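You operate a simulated robot arm through the tools that you are given. There is no shell and no other tool. Be economical: measure what you need, move in short steps, check, and stop when the job is done.

You are at the controls of a simulated robot arm. One attempt, no reset.

## Task
Soap the stain out and put the white cloth in the LIGHT pocket.
Fine: rub with the dauber and put it back. Set down upright: white-tipped dauber. What is to be rubbed or washed off counts as gone when no trace of it is left.

The check looks at the end state, three seconds after you hand in, the way a careful person would. Anything else that was tipped, shoved, dropped, spilled or broken makes it a failure. Flat cloth is picked up by pressing the open fingertips on it (5 to 10 N) and closing them slowly along it; thin cloth reads only 2 to 8 mm in the jaws.

## Robot
A 7-joint arm with a two-finger parallel gripper, fixed in place. Base frame: the origin is at the foot of the arm, x ahead of it, y to its left, z up; the work surface is at about z = 850. Units: mm, degrees, N and s.
With the tool pointing down near the work surface it reaches from about 300 to 700 mm from the base axis. Its first joint turns from -66.0 to 66.0 degrees. Payload 1.57 kg.
Tool frame: the origin (TCP) lies between the finger pads and is the grasp point; the fingertips stand 30 mm ahead of it; z points along the fingers, y is the line along which they close. The gripper opens to 110 mm. The fingers are 24 mm wide and 12 mm thick; the gripper's body (48 by 112 mm) begins 78 mm behind the TCP.
Orientation is told as [roll, pitch, yaw] about the base's x, y, z axes, in that order, counted from this pose: with the fingers straight down and closing along the base's y, the tool's x points along the base's -x, its y along +y and its z along -z.

## Interface
- The arm moves only by the tool jog_arm. Its argument "series" is a list of rows, each a list of 2 entries, a list of its own where there are three numbers: the shift along the tool's x, y, z in units of 50 mm (1.0 is 50 mm), then the turn, a rotation vector about the tool's x, y, z in units of 8 degrees (1.0 is 8 degrees). In form: [[[tx, ty, tz], [ax, ay, az]], ...]. A call has 1 to 10 rows; each row shifts and turns the commanded pose from where the row before left it, along the tool's axes as they then stand. "fingers" is the gripper command, from -1 (shut) to 1 (fully open), values between in proportion, set as the call begins (left out, the last holds). A call with a number of a shift or a turn outside -1 to 1 is refused whole. Each row takes 0.2 s and may step no farther than 50 mm and 8.6 degrees from the row before; otherwise, or with a gripper value out of range, the whole call is refused. A pose out of reach is approached as far as the arm can. The call stops where the force on the tool passes 40 N (or 10 N more than at its start, if that is more) or the arm is blocked; 0.2 s more then pass. Each finger travels about 108 mm/s and halts on what it meets, pressing with about 36 N; the grip force reading is that of the motor and also rises with nothing between the fingers. The clock runs only during rows and for 0.2 s after the last one: add rows that do not move to give the fingers time. It gives the time, the measured TCP pose, the force on the tool (base axes), the opening and the grip force at its end, in the units of the frame above (readings bear some noise), with the torque about the TCP (base axes, N m) and any sound that the robot's microphone picked up, and new pictures: "pictures" is both (left out), scene, wrist or none.
- Cameras (640 x 400 px; columns grow to the right, rows downward): "scene" is fixed at [165.5, -386.8, 1418.1]; the picture's right is [0.79, -0.61, 0.00], its down [-0.28, -0.36, -0.89] and it looks along [0.55, 0.71, -0.45] (base axes); focal length 342 px, centre (320, 200). "wrist" rides on the gripper at [70, 16, -141] in the tool frame; the picture's right is [-0.23, 0.97, 0.00], its down [-0.85, -0.20, -0.48] and it looks along [-0.47, -0.11, 0.88] (tool axes); focal length 222 px, centre (320, 200). There is no depth. A picture from a camera that has moved, and an enlarged one, comes with that camera's place and axes in the base frame and with its lens.
- close_up(camera, box): a new picture of the part [left, top, right, bottom] of that camera's present view, enlarged. No time passes.
- sign_off(): hands the job in; it is judged then, once.

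Go step by step. Nothing tells you positions but the pictures and the camera data: compare them with the known pose of the tool, close in by small moves and look again before you grip or let go. The budget is 120 turns and 200 pictures, counting those below and the enlarged ones. Unless the task says otherwise, let go and move clear before handing in, and close with one line.

The tools are called as a command line: name --argument value ..., lists and objects as JSON in quotes. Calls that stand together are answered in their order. jog_arm: Moves the arm, as the interface text tells. Its arguments: {"type":"object","properties":{"series":{"type":"array","items":{"type":"array"}},"fingers":{"type":"number"},"pictures":{"type":"string","enum":["both","scene","wrist","none"]}},"required":["series"]} The other tools are called the same way: close_up (camera, box) takes an enlarged picture of a part of a camera's view; sign_off () hands the job in.

At the start:

```text
t: 0.0
ee_pos: [482.6, 0.7, 1213.0]
orientation: [0.0, -0.1, 0.0]
wrist_force: [0.0, -0.1, -0.2]
torque: [0.01, 0.03, 0.01]
grip_width: 109.8
grip_force: 0.1
```

scene: 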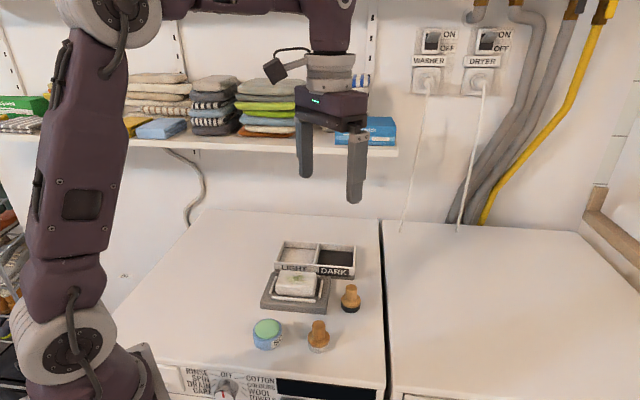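
wrist: 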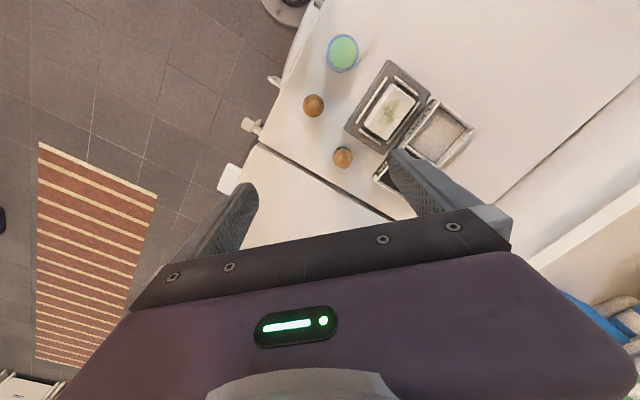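

I see a washer top with a tray (LIGHT/DARK), a cloth on a plate, two daubers and a green-topped pot. I'll enlarge the pictures first to tell them apart.

close_up --camera "scene" --box '[230, 225, 390, 365]'

close_up --camera "wrist" --box '[270, 20, 490, 200]'

```text
2.86 times, centred on (310, 295) of scene
camera zoom: at [165.5, -386.8, 1418.1], right [0.79, -0.61, 0.0], down [-0.28, -0.36, -0.89], along [0.55, 0.71, -0.45], focal length 978 px, centre (349, -71)
```

zoom: 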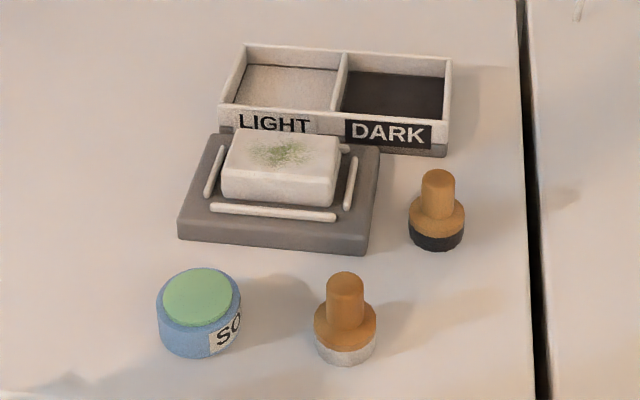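

```text
2.22 times, centred on (380, 110) of wrist
camera zoom: at [411.3, 17.2, 1355.1], right [0.23, 0.97, 0.0], down [0.85, -0.2, 0.48], along [0.47, -0.11, -0.88], focal length 494 px, centre (187, 400)
```

zoom: 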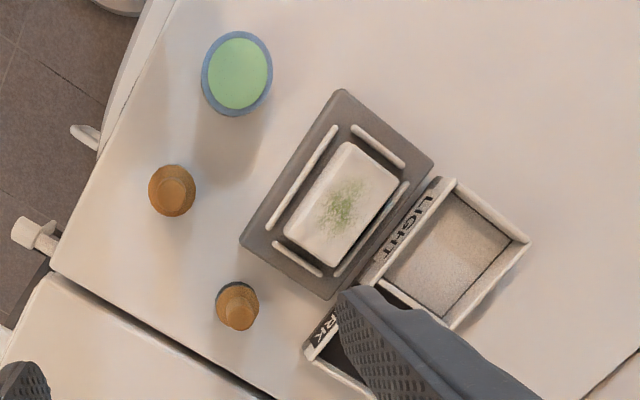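

The white-tipped dauber is at about (454,-5), soap at about (384,66) and the cloth at about (500,133), turned about 45°. I'll move above the white dauber and look again.

jog_arm --series '[[[0.14, -0.03, 0.9], [0, 0, 0]], [[0.14, -0.03, 0.9], [0, 0, 0]], [[0.14, -0.03, 0.9], [0, 0, 0]], [[0.14, -0.03, 0.9], [0, 0, 0]], [[0, 0, 0], [0, 0, 0]]]' --fingers 0.1

close_up --camera "scene" --box '[230, 200, 390, 360]'

```text
t: 1.2
ee_pos: [457.1, -6.1, 1030.5]
orientation: [0.0, 0.0, 0.0]
wrist_force: [-0.4, -0.9, -0.9]
torque: [0.01, -0.04, 0.0]
grip_width: 60.3
grip_force: 0.0
camera wrist: at [385.8, 12.4, 1174.2], right [0.23, 0.97, 0.0], down [0.85, -0.2, 0.48], along [0.47, -0.11, -0.88], focal length 222 px, centre (320, 200)
```

scene: 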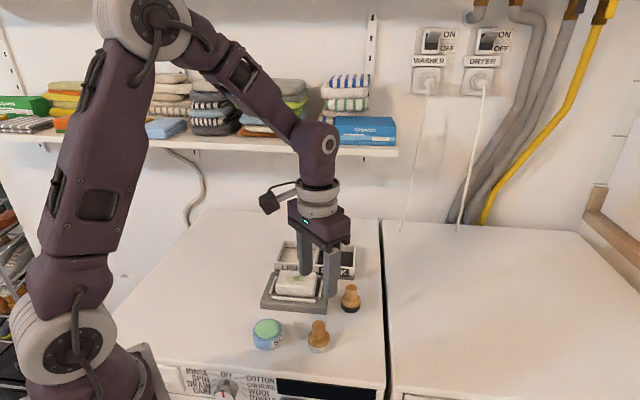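
wrist: 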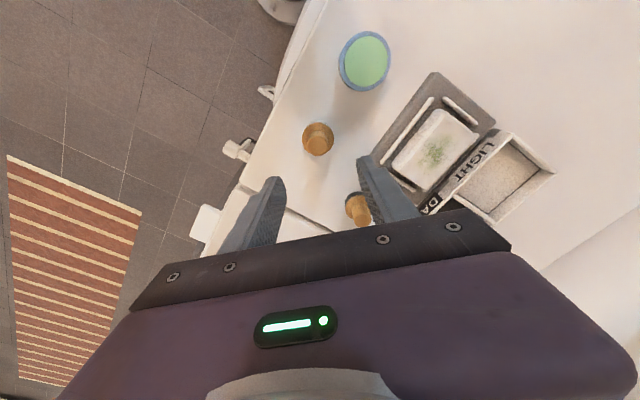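

```text
2.50 times, centred on (310, 280) of scene
camera zoom: at [165.5, -386.8, 1418.1], right [0.79, -0.61, 0.0], down [-0.28, -0.36, -0.89], along [0.55, 0.71, -0.45], focal length 856 px, centre (345, 0)
```

zoom: 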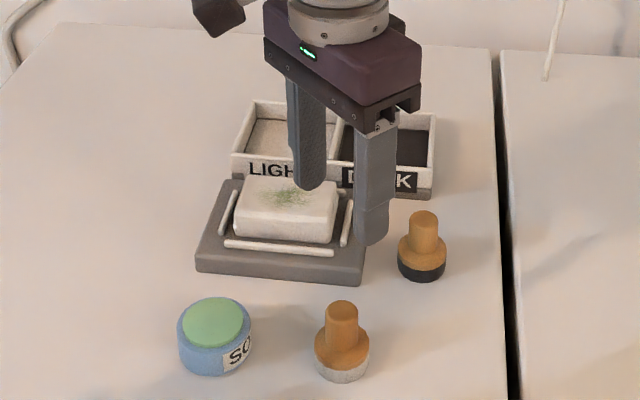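

The dauber is below the open fingers. I'll enlarge the wrist view to fix its position.

close_up --camera "wrist" --box '[270, 20, 430, 180]'

```text
2.50 times, centred on (350, 100) of wrist
camera zoom: at [385.8, 12.4, 1174.2], right [0.23, 0.97, 0.0], down [0.85, -0.2, 0.48], along [0.47, -0.11, -0.88], focal length 555 px, centre (245, 450)
```

zoom: 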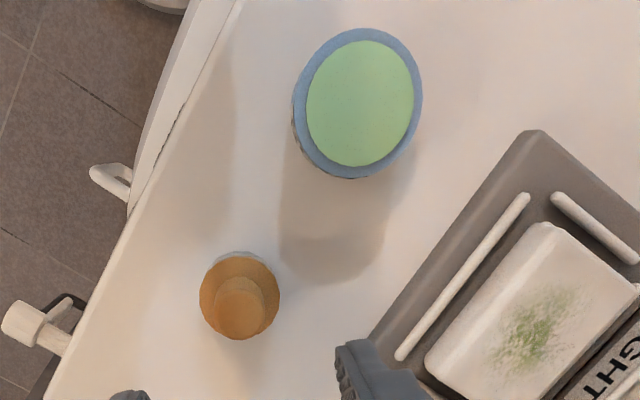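

Dauber handle axis is at about (452.5,-5.5), top about z 917, shoulder about z 890. I'll descend with the tips around z 903 and look.

jog_arm --series '[[[0.05, 0.01, 0.8], [0, 0, 0]], [[0.04, 0, 0.8], [0, 0, 0]], [[0, 0, 0.35], [0, 0, 0]], [[0, 0, 0], [0, 0, 0]]]' --fingers 0.0 --pictures "wrist"

close_up --camera "scene" --box '[270, 280, 370, 370]'

```text
t: 2.2
ee_pos: [448.5, -4.3, 934.8]
orientation: [-0.1, 0.0, 0.0]
wrist_force: [-0.9, 0.1, 0.2]
torque: [-0.01, 0.0, -0.04]
grip_width: 55.1
grip_force: 0.0
camera wrist: at [378.0, 11.8, 1077.4], right [0.23, 0.97, 0.0], down [0.85, -0.2, 0.48], along [0.47, -0.11, -0.88], focal length 222 px, centre (320, 200)
```

wrist: 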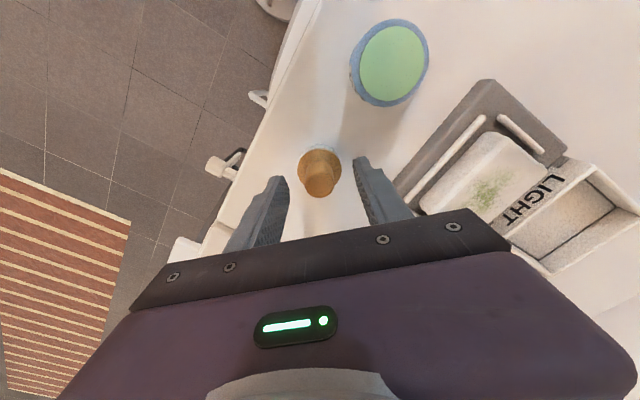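

```text
4.44 times, centred on (320, 325) of scene
camera zoom: at [165.6, -386.8, 1418.1], right [0.79, -0.61, 0.0], down [-0.28, -0.36, -0.89], along [0.55, 0.71, -0.45], focal length 1521 px, centre (320, -356)
```

zoom: 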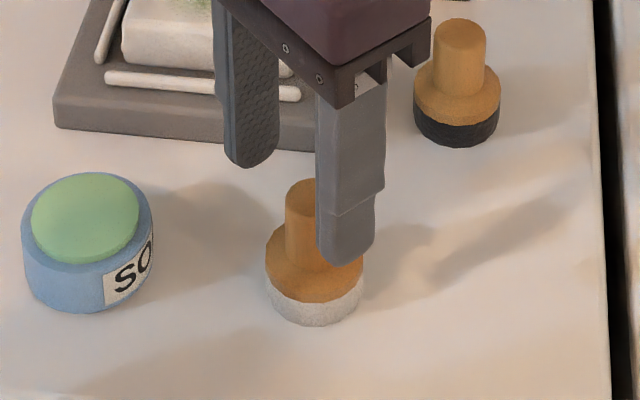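

Fingers straddle the handle. I'll lower 9 mm and close.

jog_arm --series '[[[0.02, 0, 0.18], [0, 0, 0]], [[0, 0, 0], [0, 0, 0]]]' --pictures "none"

jog_arm --series '[[[0, 0, 0], [0, 0, 0]], [[0, 0, 0], [0, 0, 0]], [[0, 0, 0], [0, 0, 0]]]' --fingers -1 --pictures "wrist"

close_up --camera "scene" --box '[270, 280, 370, 370]'

```text
t: 2.8
ee_pos: [449.1, -6.1, 925.5]
orientation: [0.0, 0.0, 0.0]
wrist_force: [0.7, 0.4, 0.0]
torque: [-0.02, -0.01, -0.02]
grip_width: 54.8
grip_force: 0.1
```

```text
t: 3.6
ee_pos: [448.7, -5.7, 925.3]
orientation: [-0.1, -0.1, 0.0]
wrist_force: [-0.4, -0.6, 0.1]
torque: [0.01, 0.05, 0.0]
grip_width: 23.7
grip_force: 35.5
camera wrist: at [377.4, 11.0, 1068.7], right [0.23, 0.97, 0.0], down [0.85, -0.2, 0.48], along [0.47, -0.11, -0.88], focal length 222 px, centre (320, 200)
```

wrist: 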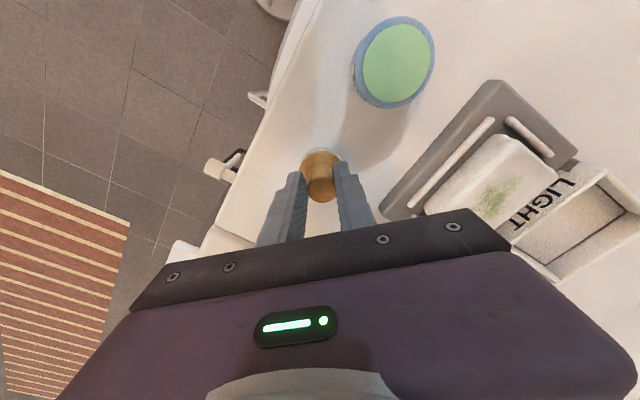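

```text
4.44 times, centred on (320, 325) of scene
camera zoom: at [165.6, -386.8, 1418.1], right [0.79, -0.61, 0.0], down [-0.28, -0.36, -0.89], along [0.55, 0.71, -0.45], focal length 1521 px, centre (320, -356)
```

zoom: 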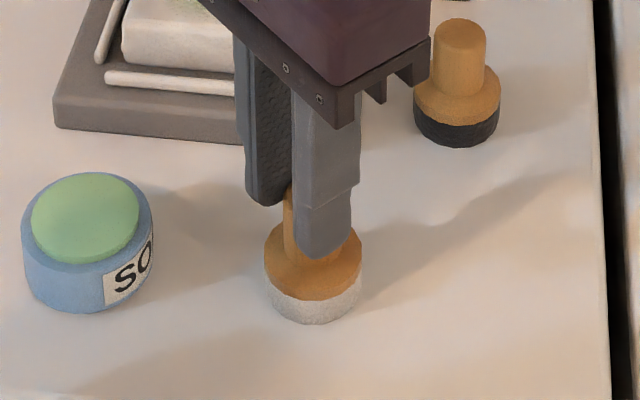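

The dauber is held (23.7 mm). I'll lift it 55 mm and carry it over the soap.

jog_arm --series '[[[0, 0, -0.5], [0, 0, 0]], [[0, 0, -0.6], [0, 0, 0]], [[0.32, 0.36, 0], [0, 0, 0]], [[0.32, 0.36, 0], [0, 0, 0]], [[0.32, 0.36, 0], [0, 0, 0]], [[0.32, 0.36, 0], [0, 0, 0]], [[0, 0, 0], [0, 0, 0]]]'

close_up --camera "scene" --box '[220, 260, 340, 370]'

close_up --camera "wrist" --box '[240, 100, 400, 240]'

```text
t: 5.2
ee_pos: [385.7, 66.3, 980.0]
orientation: [0.0, 0.0, 0.0]
wrist_force: [1.7, -0.3, -1.4]
torque: [-0.01, -0.01, 0.03]
grip_width: 23.6
grip_force: 35.6
camera wrist: at [315.2, 84.4, 1122.0], right [0.23, 0.97, 0.0], down [0.85, -0.2, 0.48], along [0.47, -0.11, -0.88], focal length 222 px, centre (320, 200)
```

scene: 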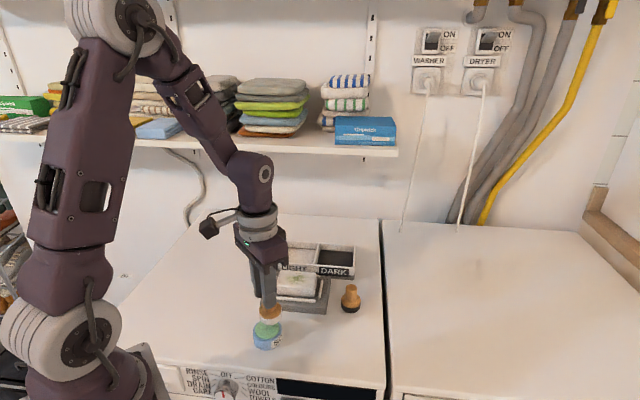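
wrist: 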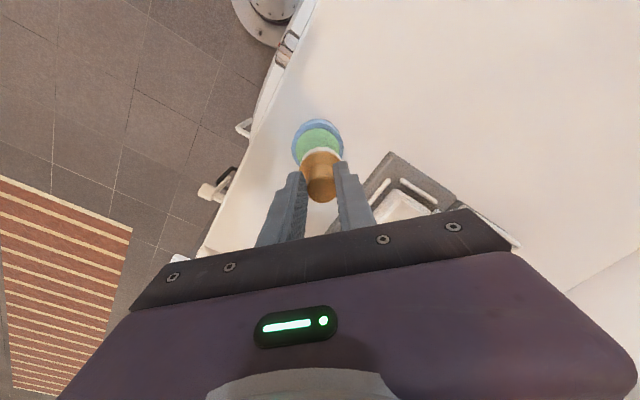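

```text
3.64 times, centred on (280, 315) of scene
camera zoom: at [165.6, -386.8, 1418.1], right [0.79, -0.61, 0.0], down [-0.28, -0.36, -0.89], along [0.55, 0.71, -0.45], focal length 1244 px, centre (466, -218)
```

zoom: 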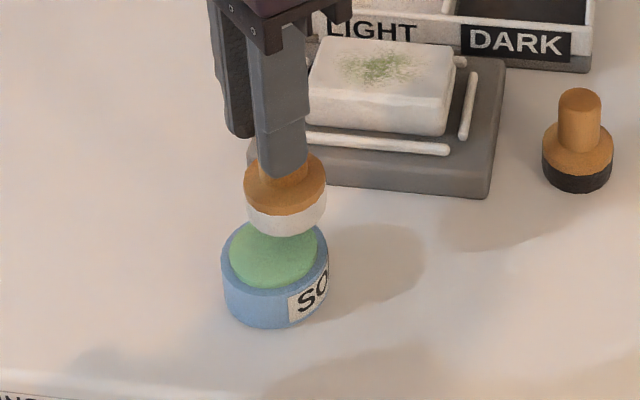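

```text
2.86 times, centred on (320, 170) of wrist
camera zoom: at [315.2, 84.4, 1122.0], right [0.23, 0.97, 0.0], down [0.85, -0.2, 0.48], along [0.47, -0.11, -0.88], focal length 635 px, centre (320, 286)
```

zoom: 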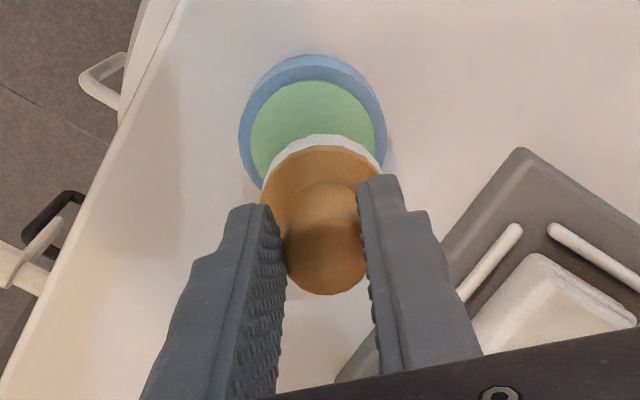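

The dauber hangs over the soap but looks about 12 mm too far in +x. I'll shift and lower a little, then check.

jog_arm --series '[[[0.24, -0.06, 0.0], [0, 0, 0]], [[0, 0, 0.16], [0, 0, 0]], [[0, 0, 0], [0, 0, 0]]]' --pictures "none"

close_up --camera "scene" --box '[230, 280, 310, 360]'

close_up --camera "wrist" --box '[240, 100, 400, 240]'

```text
t: 6.0
ee_pos: [373.4, 62.7, 972.6]
orientation: [0.0, 0.0, 0.0]
wrist_force: [-0.5, -0.1, -1.4]
torque: [-0.03, -0.01, 0.01]
grip_width: 23.6
grip_force: 35.9
```

```text
5.00 times, centred on (270, 320) of scene
camera zoom: at [165.6, -386.8, 1418.1], right [0.79, -0.61, 0.0], down [-0.28, -0.36, -0.89], along [0.55, 0.71, -0.45], focal length 1711 px, centre (570, -400)
```

zoom: 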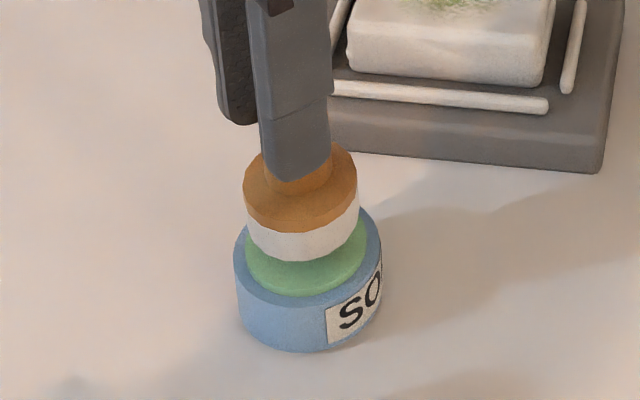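

```text
2.86 times, centred on (320, 170) of wrist
camera zoom: at [302.8, 80.2, 1114.9], right [0.23, 0.97, 0.0], down [0.85, -0.2, 0.48], along [0.47, -0.11, -0.88], focal length 635 px, centre (320, 286)
```

zoom: 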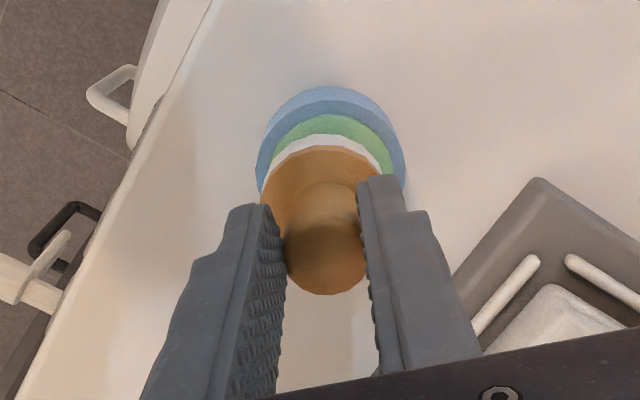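

Nearly centred. I'll nudge it and lower in small steps until there is light contact with the soap.

jog_arm --series '[[[0.06, 0.0, 0.1], [0, 0, 0]], [[0, 0, 0.06], [0, 0, 0]], [[0, 0, 0], [0, 0, 0]]]' --pictures "none"

close_up --camera "scene" --box '[230, 280, 310, 360]'

```text
t: 6.8
ee_pos: [370.9, 63.0, 964.5]
orientation: [0.0, 0.1, -0.1]
wrist_force: [0.2, -0.2, -1.2]
torque: [-0.03, 0.03, 0.02]
grip_width: 23.5
grip_force: 36.1
```

```text
5.00 times, centred on (270, 320) of scene
camera zoom: at [165.6, -386.8, 1418.1], right [0.79, -0.61, 0.0], down [-0.28, -0.36, -0.89], along [0.55, 0.71, -0.45], focal length 1711 px, centre (570, -400)
```

zoom: 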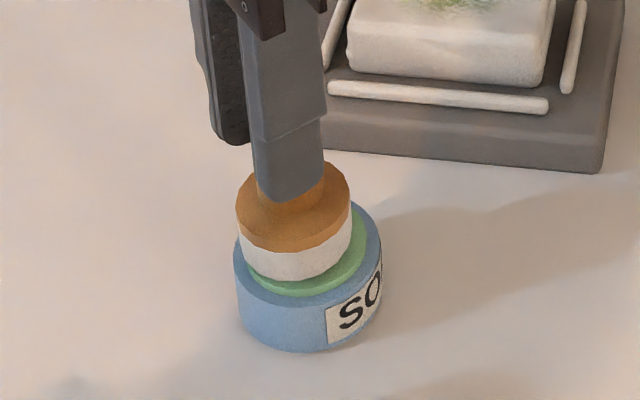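

The dauber is slightly left in the view, so I'll shift it back about 3 mm and lower it further.

jog_arm --series '[[[-0.04, -0.05, 0], [0, 0, 0]], [[0, 0, 0.04], [0, 0, 0]], [[0, 0, 0.04], [0, 0, 0]], [[0, 0, 0], [0, 0, 0]]]' --pictures "none"

```text
t: 7.8
ee_pos: [372.0, 60.4, 960.1]
orientation: [0.0, -0.1, 0.0]
wrist_force: [-0.1, -0.8, -0.6]
torque: [-0.02, -0.04, -0.01]
grip_width: 23.8
grip_force: 35.6
```

jog_arm --series '[[[0, 0, 0.03], [0, 0, 0]], [[0, 0, 0.03], [0, 0, 0]], [[0, 0, 0], [0, 0, 0]]]' --pictures "none"

close_up --camera "scene" --box '[230, 280, 310, 360]'

close_up --camera "wrist" --box '[240, 100, 400, 240]'

```text
t: 8.6
ee_pos: [372.1, 59.7, 958.9]
orientation: [0.0, -0.2, 0.0]
wrist_force: [2.3, 0.2, 31.1]
torque: [0.05, -0.36, -0.05]
grip_width: 23.5
grip_force: 35.5
```

```text
5.00 times, centred on (270, 320) of scene
camera zoom: at [165.2, -386.8, 1418.1], right [0.79, -0.61, 0.0], down [-0.28, -0.36, -0.89], along [0.55, 0.71, -0.45], focal length 1711 px, centre (570, -400)
```

zoom: 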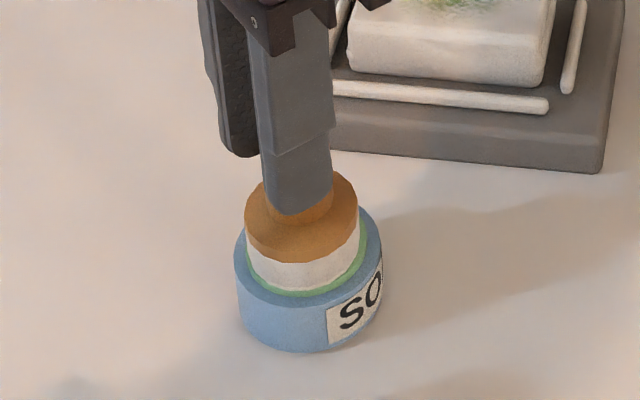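

```text
2.86 times, centred on (320, 170) of wrist
camera zoom: at [300.5, 77.7, 1101.1], right [0.23, 0.97, 0.0], down [0.85, -0.2, 0.48], along [0.47, -0.11, -0.88], focal length 635 px, centre (320, 286)
```

zoom: 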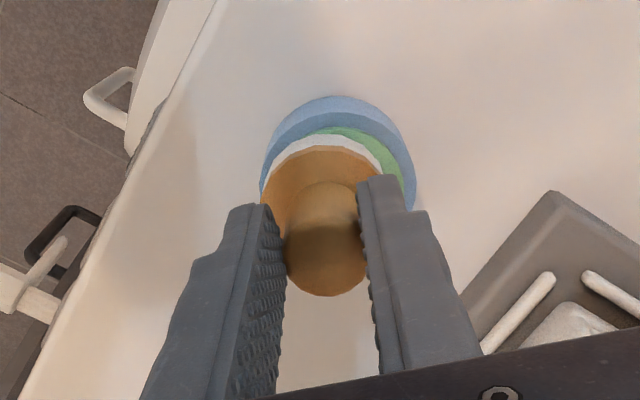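

Contact was firm at 31 N. I'll lift and see whether soap came along.

jog_arm --series '[[[0, 0, -0.03], [0, 0, 0]], [[0, 0, 0], [0, 0, 0]], [[0, 0, -0.5], [0, 0, 0]], [[0, 0, -0.5], [0, 0, 0]], [[0, 0, 0], [0, 0, 0]]]' --pictures "none"

close_up --camera "scene" --box '[230, 270, 320, 360]'

```text
t: 9.8
ee_pos: [372.0, 58.6, 1010.6]
orientation: [0.1, 0.0, 0.1]
wrist_force: [0.3, -0.2, -0.3]
torque: [-0.02, 0.02, -0.02]
grip_width: 23.6
grip_force: 35.8
```

```text
4.44 times, centred on (275, 315) of scene
camera zoom: at [165.5, -386.8, 1418.1], right [0.79, -0.61, 0.0], down [-0.28, -0.36, -0.89], along [0.55, 0.71, -0.45], focal length 1521 px, centre (520, -311)
```

zoom: 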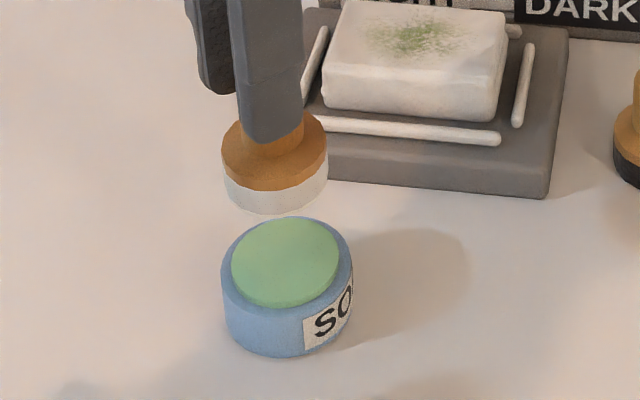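

Soap pot is intact. Now I'll carry the dauber over the cloth's stain and check.

jog_arm --series '[[[-0.62, 0.35, 0], [0, 0, 0]], [[-0.62, 0.35, 0], [0, 0, 0]], [[-0.62, 0.35, 0], [0, 0, 0]], [[-0.6, 0.35, 0.2], [0, 0, 0]], [[0, 0, 0.2], [0, 0, 0]], [[0, 0, 0], [0, 0, 0]]]' --pictures "none"

close_up --camera "scene" --box '[250, 230, 350, 320]'

close_up --camera "wrist" --box '[240, 80, 440, 240]'

```text
t: 11.2
ee_pos: [495.4, 131.4, 989.3]
orientation: [0.0, -0.1, 0.0]
wrist_force: [-0.1, 0.6, 0.6]
torque: [-0.04, 0.01, -0.05]
grip_width: 23.8
grip_force: 36.4
```

```text
4.44 times, centred on (300, 275) of scene
camera zoom: at [165.6, -386.8, 1418.1], right [0.79, -0.61, 0.0], down [-0.28, -0.36, -0.89], along [0.55, 0.71, -0.45], focal length 1521 px, centre (409, -133)
```

zoom: 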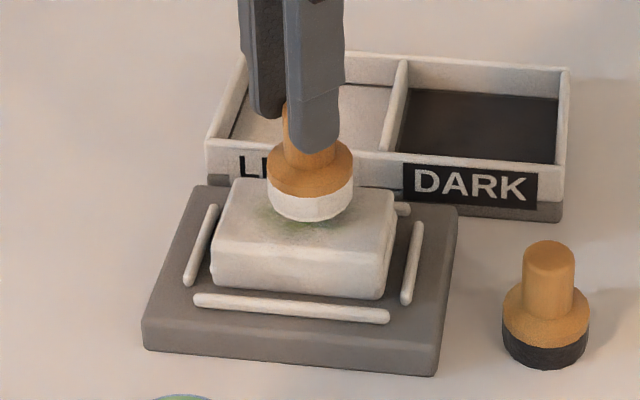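

```text
2.50 times, centred on (340, 160) of wrist
camera zoom: at [425.2, 149.1, 1132.1], right [0.23, 0.97, 0.0], down [0.85, -0.2, 0.48], along [0.47, -0.11, -0.88], focal length 555 px, centre (270, 300)
```

zoom: 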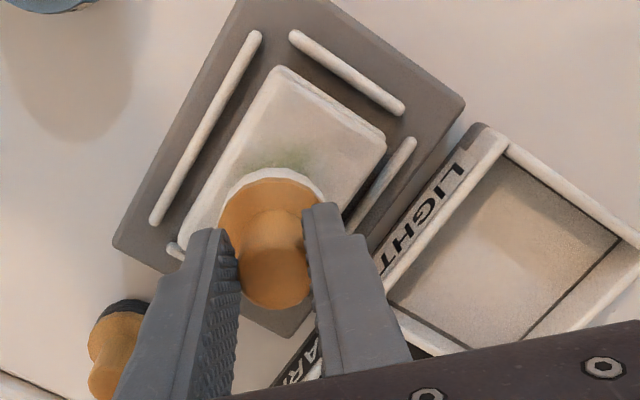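

The dauber is over the stain, about 5 mm short in y. I'll shift and come down in small steps to contact.

jog_arm --series '[[[0, 0.1, 0.1], [0, 0, 0]], [[0, 0, 0.1], [0, 0, 0]], [[0, 0, 0.06], [0, 0, 0]], [[0, 0, 0], [0, 0, 0]]]' --pictures "none"

close_up --camera "scene" --box '[250, 230, 350, 320]'

```text
t: 12.2
ee_pos: [494.4, 135.4, 977.4]
orientation: [0.0, 0.0, 0.0]
wrist_force: [0.5, 1.1, 7.3]
torque: [0.04, -0.03, 0.03]
grip_width: 23.6
grip_force: 35.6
```

```text
4.44 times, centred on (300, 275) of scene
camera zoom: at [165.4, -386.8, 1418.1], right [0.79, -0.61, 0.0], down [-0.28, -0.36, -0.89], along [0.55, 0.71, -0.45], focal length 1521 px, centre (409, -133)
```

zoom: 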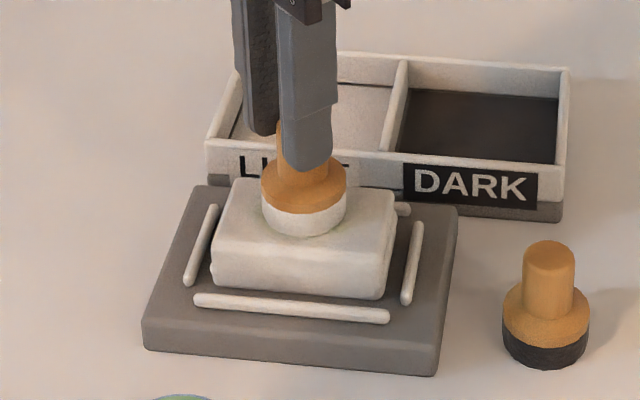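

Contact at 7 N. I'll rub with strokes along the cloth's long axis and across.

jog_arm --series '[[[-0.19, -0.208, 0.01], [0, 0, 0]], [[0.19, 0.208, 0], [0, 0, 0]], [[0.19, 0.208, 0], [0, 0, 0]], [[-0.19, -0.208, 0], [0, 0, 0]], [[-0.29, -0.11, 0], [0, 0, 0]], [[0.19, 0.208, 0], [0, 0, 0]], [[0.19, 0.208, 0], [0, 0, 0]], [[0.2, -0.194, 0], [0, 0, 0]], [[-0.19, -0.208, 0], [0, 0, 0]], [[-0.19, -0.208, 0], [0, 0, 0]]]' --pictures "none"

close_up --camera "scene" --box '[250, 230, 350, 320]'

close_up --camera "wrist" --box '[240, 80, 440, 240]'

```text
t: 14.4
ee_pos: [499.0, 119.6, 976.3]
orientation: [0.0, 0.1, -0.1]
wrist_force: [-2.2, 1.2, 6.1]
torque: [0.15, 0.11, 0.03]
grip_width: 23.5
grip_force: 36.2
```

```text
4.44 times, centred on (300, 275) of scene
camera zoom: at [165.4, -386.8, 1418.1], right [0.79, -0.61, 0.0], down [-0.28, -0.36, -0.89], along [0.55, 0.71, -0.45], focal length 1521 px, centre (409, -133)
```

zoom: 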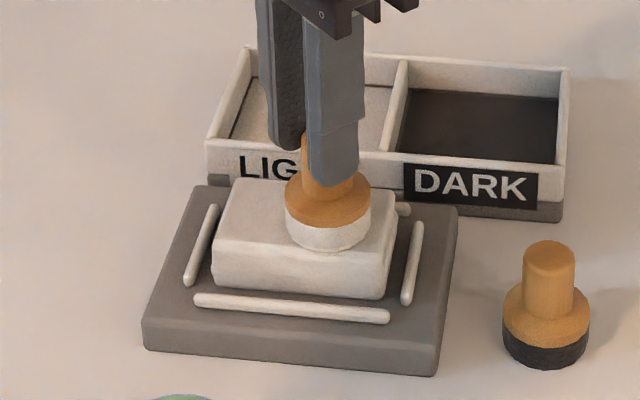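

```text
2.50 times, centred on (340, 160) of wrist
camera zoom: at [428.1, 137.4, 1118.7], right [0.23, 0.97, 0.0], down [0.86, -0.2, 0.48], along [0.47, -0.11, -0.88], focal length 555 px, centre (270, 300)
```

zoom: 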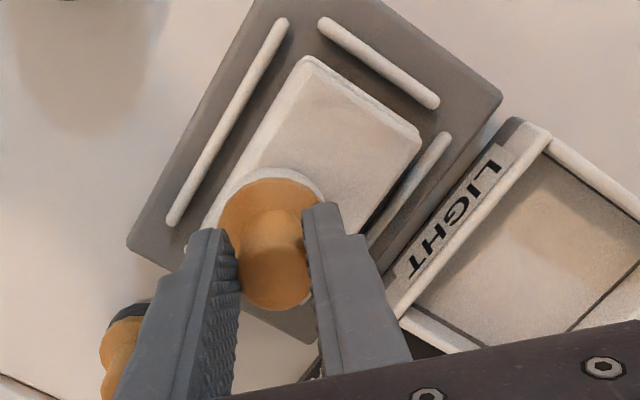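

The stain looks nearly gone. A few more strokes, then I'll lift and inspect.

jog_arm --series '[[[0.19, 0.208, 0], [0, 0, 0]], [[0.19, 0.208, 0], [0, 0, 0]], [[-0.19, 0.186, 0], [0, 0, 0]], [[-0.19, -0.208, 0], [0, 0, 0]], [[-0.19, -0.208, 0], [0, 0, 0]], [[0.14, 0.06, 0], [0, 0, 0]], [[0, 0, -0.4], [0, 0, 0]], [[0.7, 0, -0.6], [0, 0, 0]], [[0.5, -0.8, 0], [0, 0, 0]], [[0, -0.9, 0], [0, 0, 0]]]' --pictures "none"

close_up --camera "scene" --box '[250, 240, 350, 320]'

close_up --camera "wrist" --box '[320, 80, 560, 240]'

```text
t: 16.6
ee_pos: [444.1, 44.0, 1025.8]
orientation: [0.1, -0.1, 0.2]
wrist_force: [-0.2, -0.1, -0.2]
torque: [0.01, 0.02, -0.02]
grip_width: 23.9
grip_force: 35.4
```

```text
5.00 times, centred on (300, 280) of scene
camera zoom: at [165.6, -386.8, 1418.1], right [0.79, -0.61, 0.0], down [-0.28, -0.36, -0.89], along [0.55, 0.71, -0.45], focal length 1711 px, centre (420, -200)
```

zoom: 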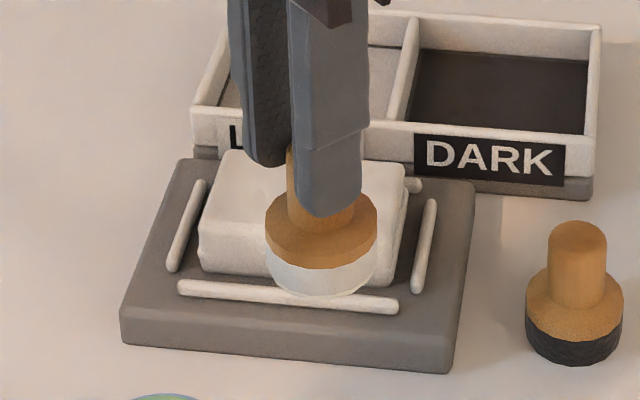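

```text
2.50 times, centred on (440, 160) of wrist
camera zoom: at [372.3, 60.9, 1168.2], right [0.23, 0.97, 0.0], down [0.85, -0.2, 0.48], along [0.47, -0.11, -0.88], focal length 555 px, centre (20, 300)
```

zoom: 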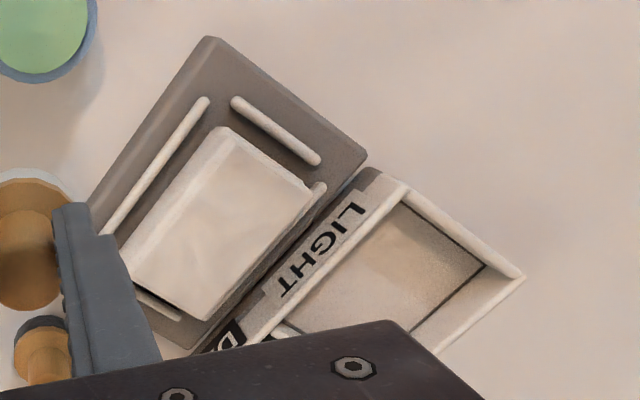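

The cloth looks clean from the wrist. I'll zoom closer, and carry the dauber back above its spot.

close_up --camera "wrist" --box '[360, 125, 460, 215]'

jog_arm --series '[[[-0.05, -0.5, 0.2], [0, 0, 0]], [[-0.05, -0.49, 0.3], [0, 0, 0]], [[0, 0, 0.5], [0, 0, 0]], [[0, 0, 0], [0, 0, 0]]]' --pictures "none"

close_up --camera "scene" --box '[250, 240, 370, 360]'

```text
4.44 times, centred on (410, 170) of wrist
camera zoom: at [372.3, 60.9, 1168.2], right [0.23, 0.97, 0.0], down [0.85, -0.2, 0.48], along [0.47, -0.11, -0.88], focal length 987 px, centre (-80, 333)
```

zoom: 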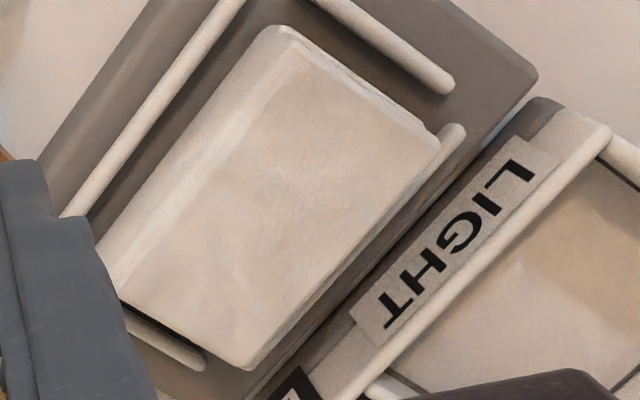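

```text
t: 17.6
ee_pos: [449.5, -4.3, 976.9]
orientation: [0.0, 0.1, 0.1]
wrist_force: [-1.0, -0.3, 0.2]
torque: [-0.04, 0.01, 0.01]
grip_width: 23.6
grip_force: 35.5
```

```text
3.33 times, centred on (310, 300) of scene
camera zoom: at [165.6, -386.8, 1418.1], right [0.79, -0.61, 0.0], down [-0.28, -0.36, -0.89], along [0.55, 0.71, -0.45], focal length 1141 px, centre (353, -133)
```

zoom: 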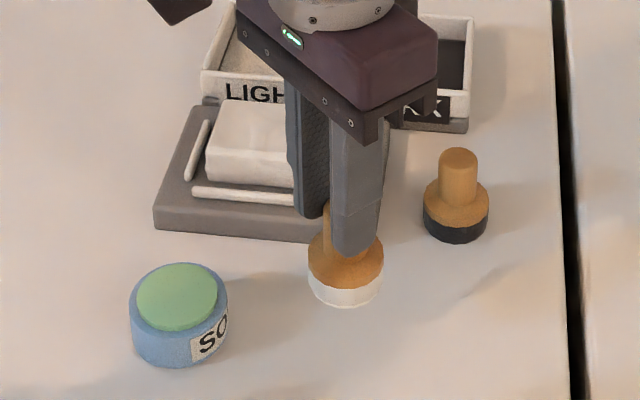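

The stain is gone with no trace. I'll lower the dauber to its old place (contact expected at TCP z about 925).

jog_arm --series '[[[0, -0.02, 0.5], [0, 0, 0]], [[0, 0, 0.4], [0, 0, 0]], [[0, 0, 0.08], [0, 0, 0]], [[0, 0, 0.03], [0, 0, 0]], [[0, 0, 0], [0, 0, 0]]]' --pictures "none"

close_up --camera "scene" --box '[270, 280, 370, 370]'

```text
t: 18.8
ee_pos: [448.0, -3.4, 924.8]
orientation: [0.0, 0.0, 0.0]
wrist_force: [0.7, 0.1, -1.2]
torque: [-0.01, -0.04, 0.01]
grip_width: 23.9
grip_force: 35.7
```

```text
4.44 times, centred on (320, 325) of scene
camera zoom: at [165.6, -386.8, 1418.1], right [0.79, -0.61, 0.0], down [-0.28, -0.36, -0.89], along [0.55, 0.71, -0.45], focal length 1521 px, centre (320, -356)
```

zoom: 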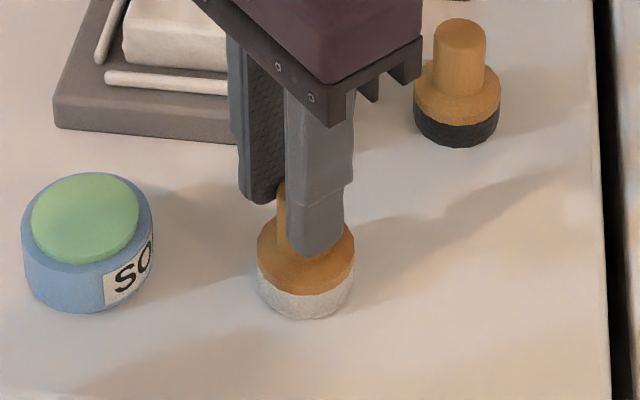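

It's about 3 mm off the original spot and not yet touching. I'll correct and ease down.

jog_arm --series '[[[-0.02, -0.065, 0], [0, 0, 0]], [[0, 0, 0.02], [0, 0, 0]], [[0, 0, 0.02], [0, 0, 0]], [[0, 0, 0], [0, 0, 0]]]' --pictures "none"

close_up --camera "scene" --box '[270, 280, 370, 370]'

```text
t: 19.8
ee_pos: [447.2, -6.6, 923.9]
orientation: [0.0, -0.2, 0.0]
wrist_force: [-3.8, -0.9, 17.7]
torque: [-0.08, -0.08, -0.05]
grip_width: 23.8
grip_force: 35.7
```

```text
4.44 times, centred on (320, 325) of scene
camera zoom: at [165.2, -386.8, 1418.1], right [0.79, -0.61, 0.0], down [-0.28, -0.36, -0.89], along [0.55, 0.71, -0.45], focal length 1521 px, centre (320, -356)
```

zoom: 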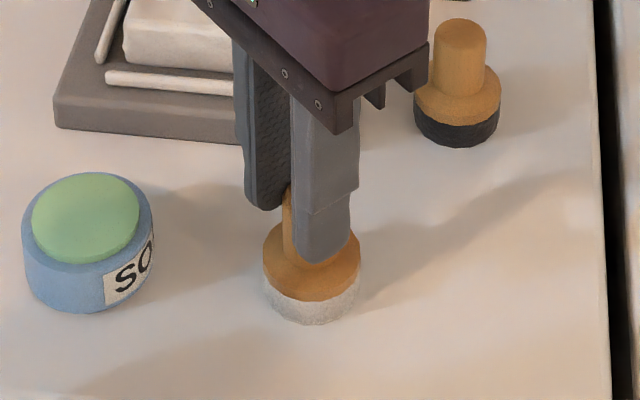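

Back on its spot with contact. I'll ease the force, open moderately and rise.

jog_arm --series '[[[0, 0, -0.015], [0, 0, 0]], [[0, 0, 0], [0, 0, 0]]]' --pictures "none"

jog_arm --series '[[[0, 0, 0], [0, 0, 0]], [[0, 0, 0], [0, 0, 0]], [[0, 0, 0], [0, 0, 0]], [[0, 0, -0.6], [0, 0, 0]], [[0, 0, -0.9], [0, 0, 0]], [[0, 0, -0.9], [0, 0, 0]], [[0, 0, -0.9], [0, 0, 0]], [[0, 0, 0], [0, 0, 0]]]' --fingers 0

close_up --camera "scene" --box '[250, 230, 370, 350]'

close_up --camera "wrist" --box '[300, 50, 540, 240]'

```text
t: 20.4
ee_pos: [447.8, -5.0, 923.6]
orientation: [0.0, 0.0, 0.0]
wrist_force: [0.4, 0.2, -1.1]
torque: [-0.01, -0.02, -0.02]
grip_width: 23.5
grip_force: 35.8
```

```text
t: 22.2
ee_pos: [447.6, -1.7, 1091.5]
orientation: [0.0, 0.1, 0.0]
wrist_force: [-0.3, 0.0, -0.2]
torque: [-0.01, -0.03, 0.0]
grip_width: 55.0
grip_force: 0.1
camera wrist: at [376.2, 15.4, 1233.6], right [0.23, 0.97, 0.0], down [0.85, -0.2, 0.48], along [0.47, -0.11, -0.88], focal length 222 px, centre (320, 200)
```

scene: 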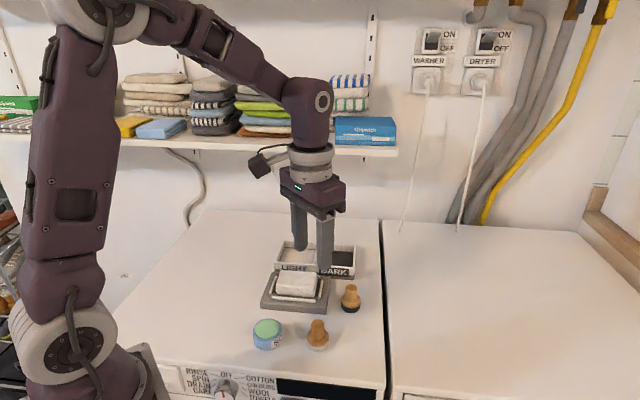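
wrist: 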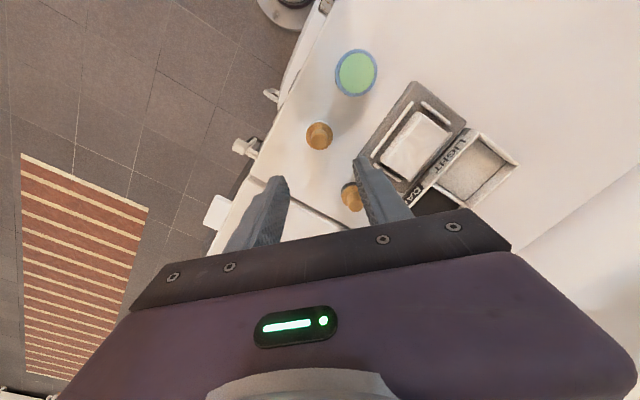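

```text
3.33 times, centred on (310, 290) of scene
camera zoom: at [165.5, -386.8, 1418.1], right [0.79, -0.61, 0.0], down [-0.28, -0.36, -0.89], along [0.55, 0.71, -0.45], focal length 1141 px, centre (353, -100)
```

zoom: 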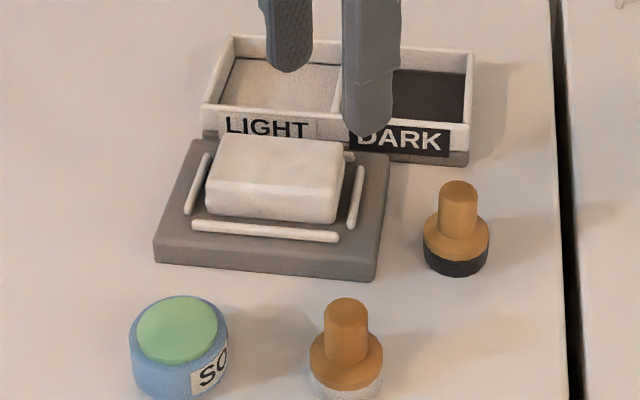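

```text
2.11 times, centred on (420, 145) of wrist
camera zoom: at [376.2, 15.4, 1233.6], right [0.23, 0.97, 0.0], down [0.85, -0.2, 0.48], along [0.47, -0.11, -0.88], focal length 468 px, centre (110, 316)
```

zoom: 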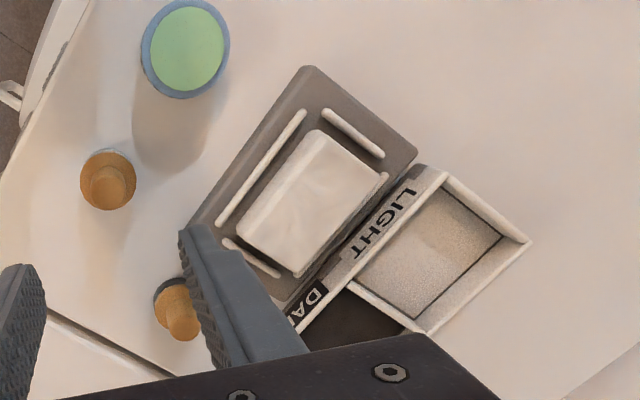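

The dauber is back upright, and the cloth is clean at about (501,133) with its sides at 45°. I'll move above it and turn the gripper by 45° to grip across its short side.

jog_arm --series '[[[-0.357, 0.898, 0], [0, 0, 0]], [[-0.357, 0.898, 0], [0, 0, 0]], [[-0.357, 0.898, 0], [0, 0, 0]], [[0, 0, 0], [0, 0, 0.9375]], [[0, 0, 0], [0, 0, 0.9375]], [[0, 0, 0], [0, 0, 0.9375]], [[0, 0, 0], [0, 0, 0.9375]], [[0, 0, 0], [0, 0, 0.9375]], [[0, 0, 0], [0, 0, 0.9375]], [[0, 0, 0], [0, 0, 0]]]' --fingers 0.55

close_up --camera "scene" --box '[250, 220, 370, 320]'

```text
t: 24.4
ee_pos: [502.0, 128.6, 1089.5]
orientation: [0.0, 0.0, -45.1]
wrist_force: [-0.8, -0.2, -1.5]
torque: [-0.02, 0.0, 0.01]
grip_width: 85.2
grip_force: 0.0
camera wrist: at [462.5, 191.5, 1231.7], right [0.85, 0.53, 0.0], down [0.46, -0.75, 0.48], along [0.25, -0.41, -0.88], focal length 222 px, centre (320, 200)
```

scene: 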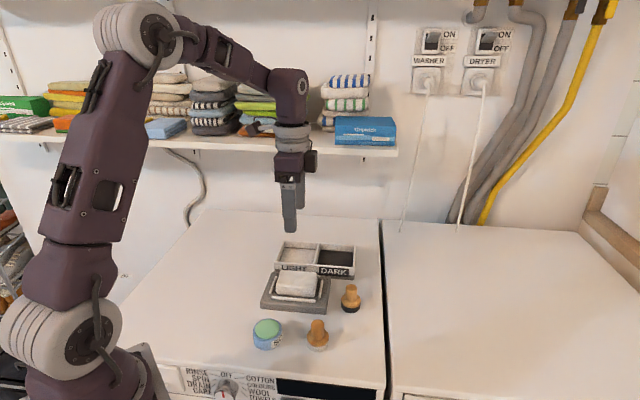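
wrist: 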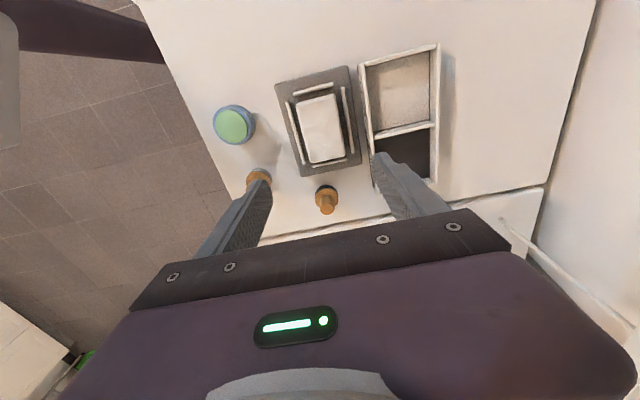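

```text
4.00 times, centred on (310, 270) of scene
camera zoom: at [165.5, -386.8, 1418.1], right [0.79, -0.61, 0.0], down [-0.28, -0.36, -0.89], along [0.55, 0.71, -0.45], focal length 1369 px, centre (360, -80)
```

zoom: 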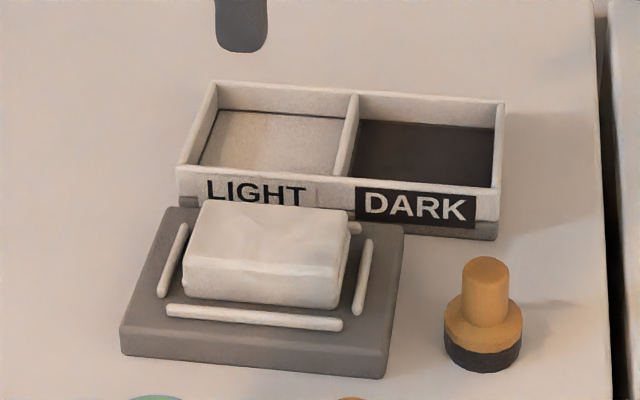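

Good view from the wrist; I'll enlarge it to measure the cloth and pocket.

close_up --camera "wrist" --box '[240, 30, 460, 200]'

```text
2.35 times, centred on (350, 115) of wrist
camera zoom: at [462.5, 191.5, 1231.7], right [0.85, 0.53, 0.0], down [0.46, -0.75, 0.48], along [0.25, -0.41, -0.88], focal length 523 px, centre (249, 400)
```

zoom: 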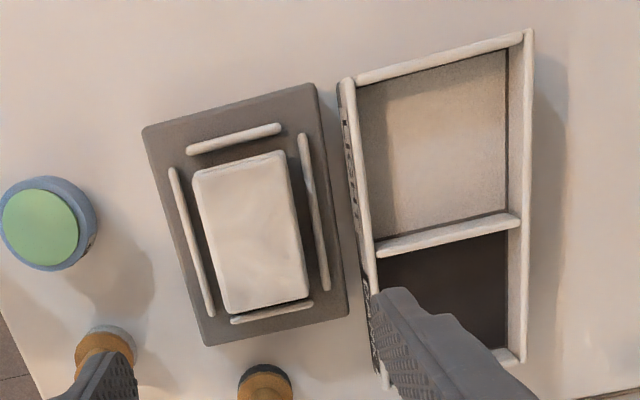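

Cloth centre is about (499,135); the LIGHT pocket is about 95×90 mm and the cloth about 87×57, so it fits. I'll descend to just above the cloth and check finger clearance.

jog_arm --series '[[[0.14, 0.05, 0.9], [0, 0, 0]], [[0, 0, 0.95], [0, 0, 0]], [[0, 0, 0.95], [0, 0, 0]], [[0, 0, 0.15], [0, 0, 0]], [[0, 0, 0], [0, 0, 0]]]' --pictures "none"

close_up --camera "scene" --box '[250, 220, 370, 320]'

close_up --camera "wrist" --box '[220, 60, 440, 240]'

```text
t: 25.6
ee_pos: [499.0, 135.4, 940.1]
orientation: [0.0, 0.0, -45.0]
wrist_force: [-1.4, 0.0, -0.1]
torque: [0.03, 0.0, -0.01]
grip_width: 85.3
grip_force: 0.0
```

```text
4.00 times, centred on (310, 270) of scene
camera zoom: at [165.6, -386.8, 1418.1], right [0.79, -0.61, 0.0], down [-0.28, -0.36, -0.89], along [0.55, 0.71, -0.45], focal length 1369 px, centre (360, -80)
```

zoom: 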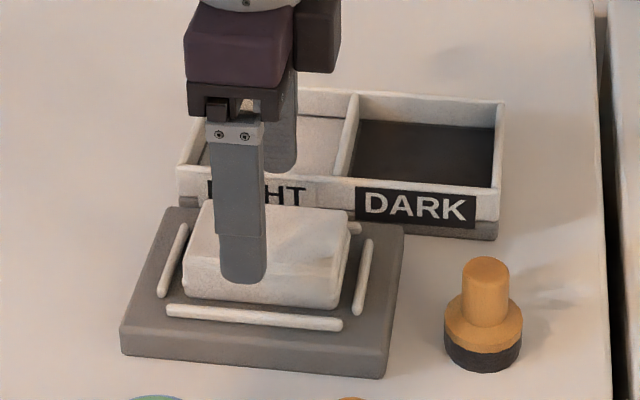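

```text
2.22 times, centred on (330, 150) of wrist
camera zoom: at [460.5, 197.3, 1083.5], right [0.85, 0.53, 0.0], down [0.46, -0.75, 0.48], along [0.25, -0.41, -0.88], focal length 494 px, centre (298, 311)
```

zoom: 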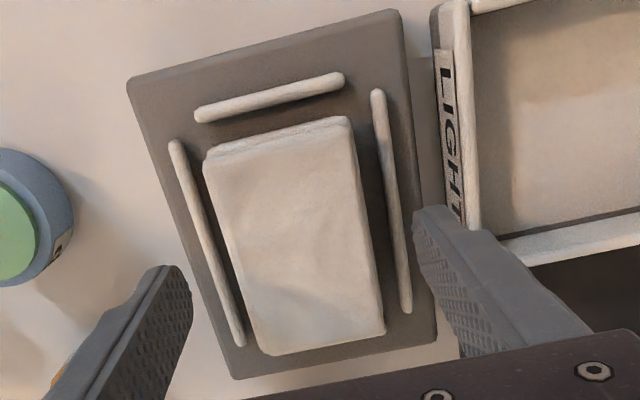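

Fingers are centred laterally on the cloth. I'll lower the tips to about z 885 (above rails and tray) and close.

jog_arm --series '[[[0.06, 0, 0.3], [0, 0, 0]], [[0, 0, 0.2], [0, 0, 0]], [[0, 0, 0], [0, 0, 0]]]' --pictures "none"

jog_arm --series '[[[0, 0, 0], [0, 0, 0]], [[0, 0, 0], [0, 0, 0]]]' --fingers 0.1 --pictures "none"

close_up --camera "scene" --box '[250, 220, 370, 320]'

close_up --camera "wrist" --box '[220, 60, 440, 240]'

```text
t: 26.4
ee_pos: [497.0, 138.2, 917.3]
orientation: [0.1, 0.0, -44.9]
wrist_force: [-0.2, 1.2, -0.7]
torque: [-0.02, 0.0, 0.02]
grip_width: 85.2
grip_force: 0.2
```

```text
t: 27.0
ee_pos: [497.3, 137.0, 917.1]
orientation: [0.0, 0.0, -44.9]
wrist_force: [-0.7, 0.2, 0.2]
torque: [0.02, 0.02, 0.03]
grip_width: 60.7
grip_force: 0.1
```

```text
4.00 times, centred on (310, 270) of scene
camera zoom: at [165.5, -386.8, 1418.1], right [0.79, -0.61, 0.0], down [-0.28, -0.36, -0.89], along [0.55, 0.71, -0.45], focal length 1369 px, centre (360, -80)
```

zoom: 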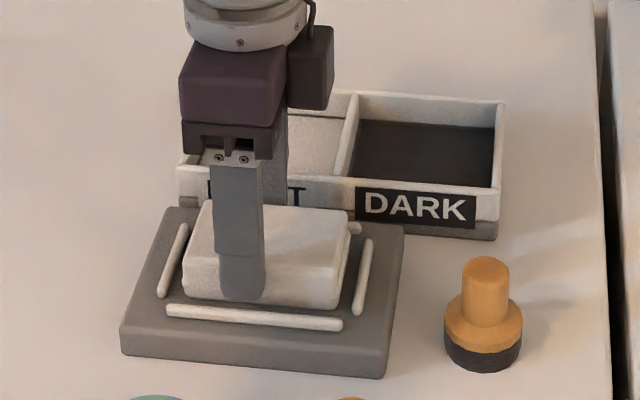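

```text
2.22 times, centred on (330, 150) of wrist
camera zoom: at [457.5, 199.8, 1060.1], right [0.85, 0.53, 0.0], down [0.46, -0.75, 0.48], along [0.25, -0.41, -0.88], focal length 494 px, centre (298, 311)
```

zoom: 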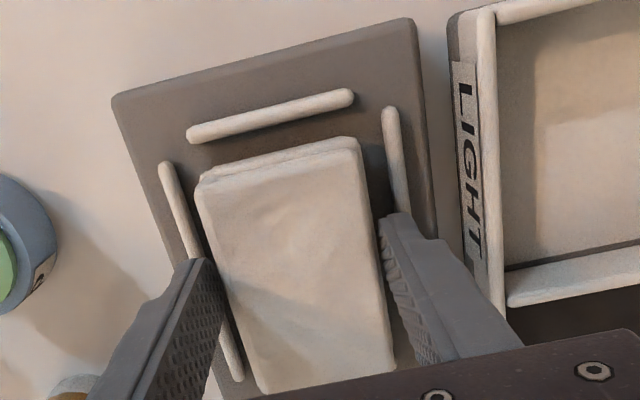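

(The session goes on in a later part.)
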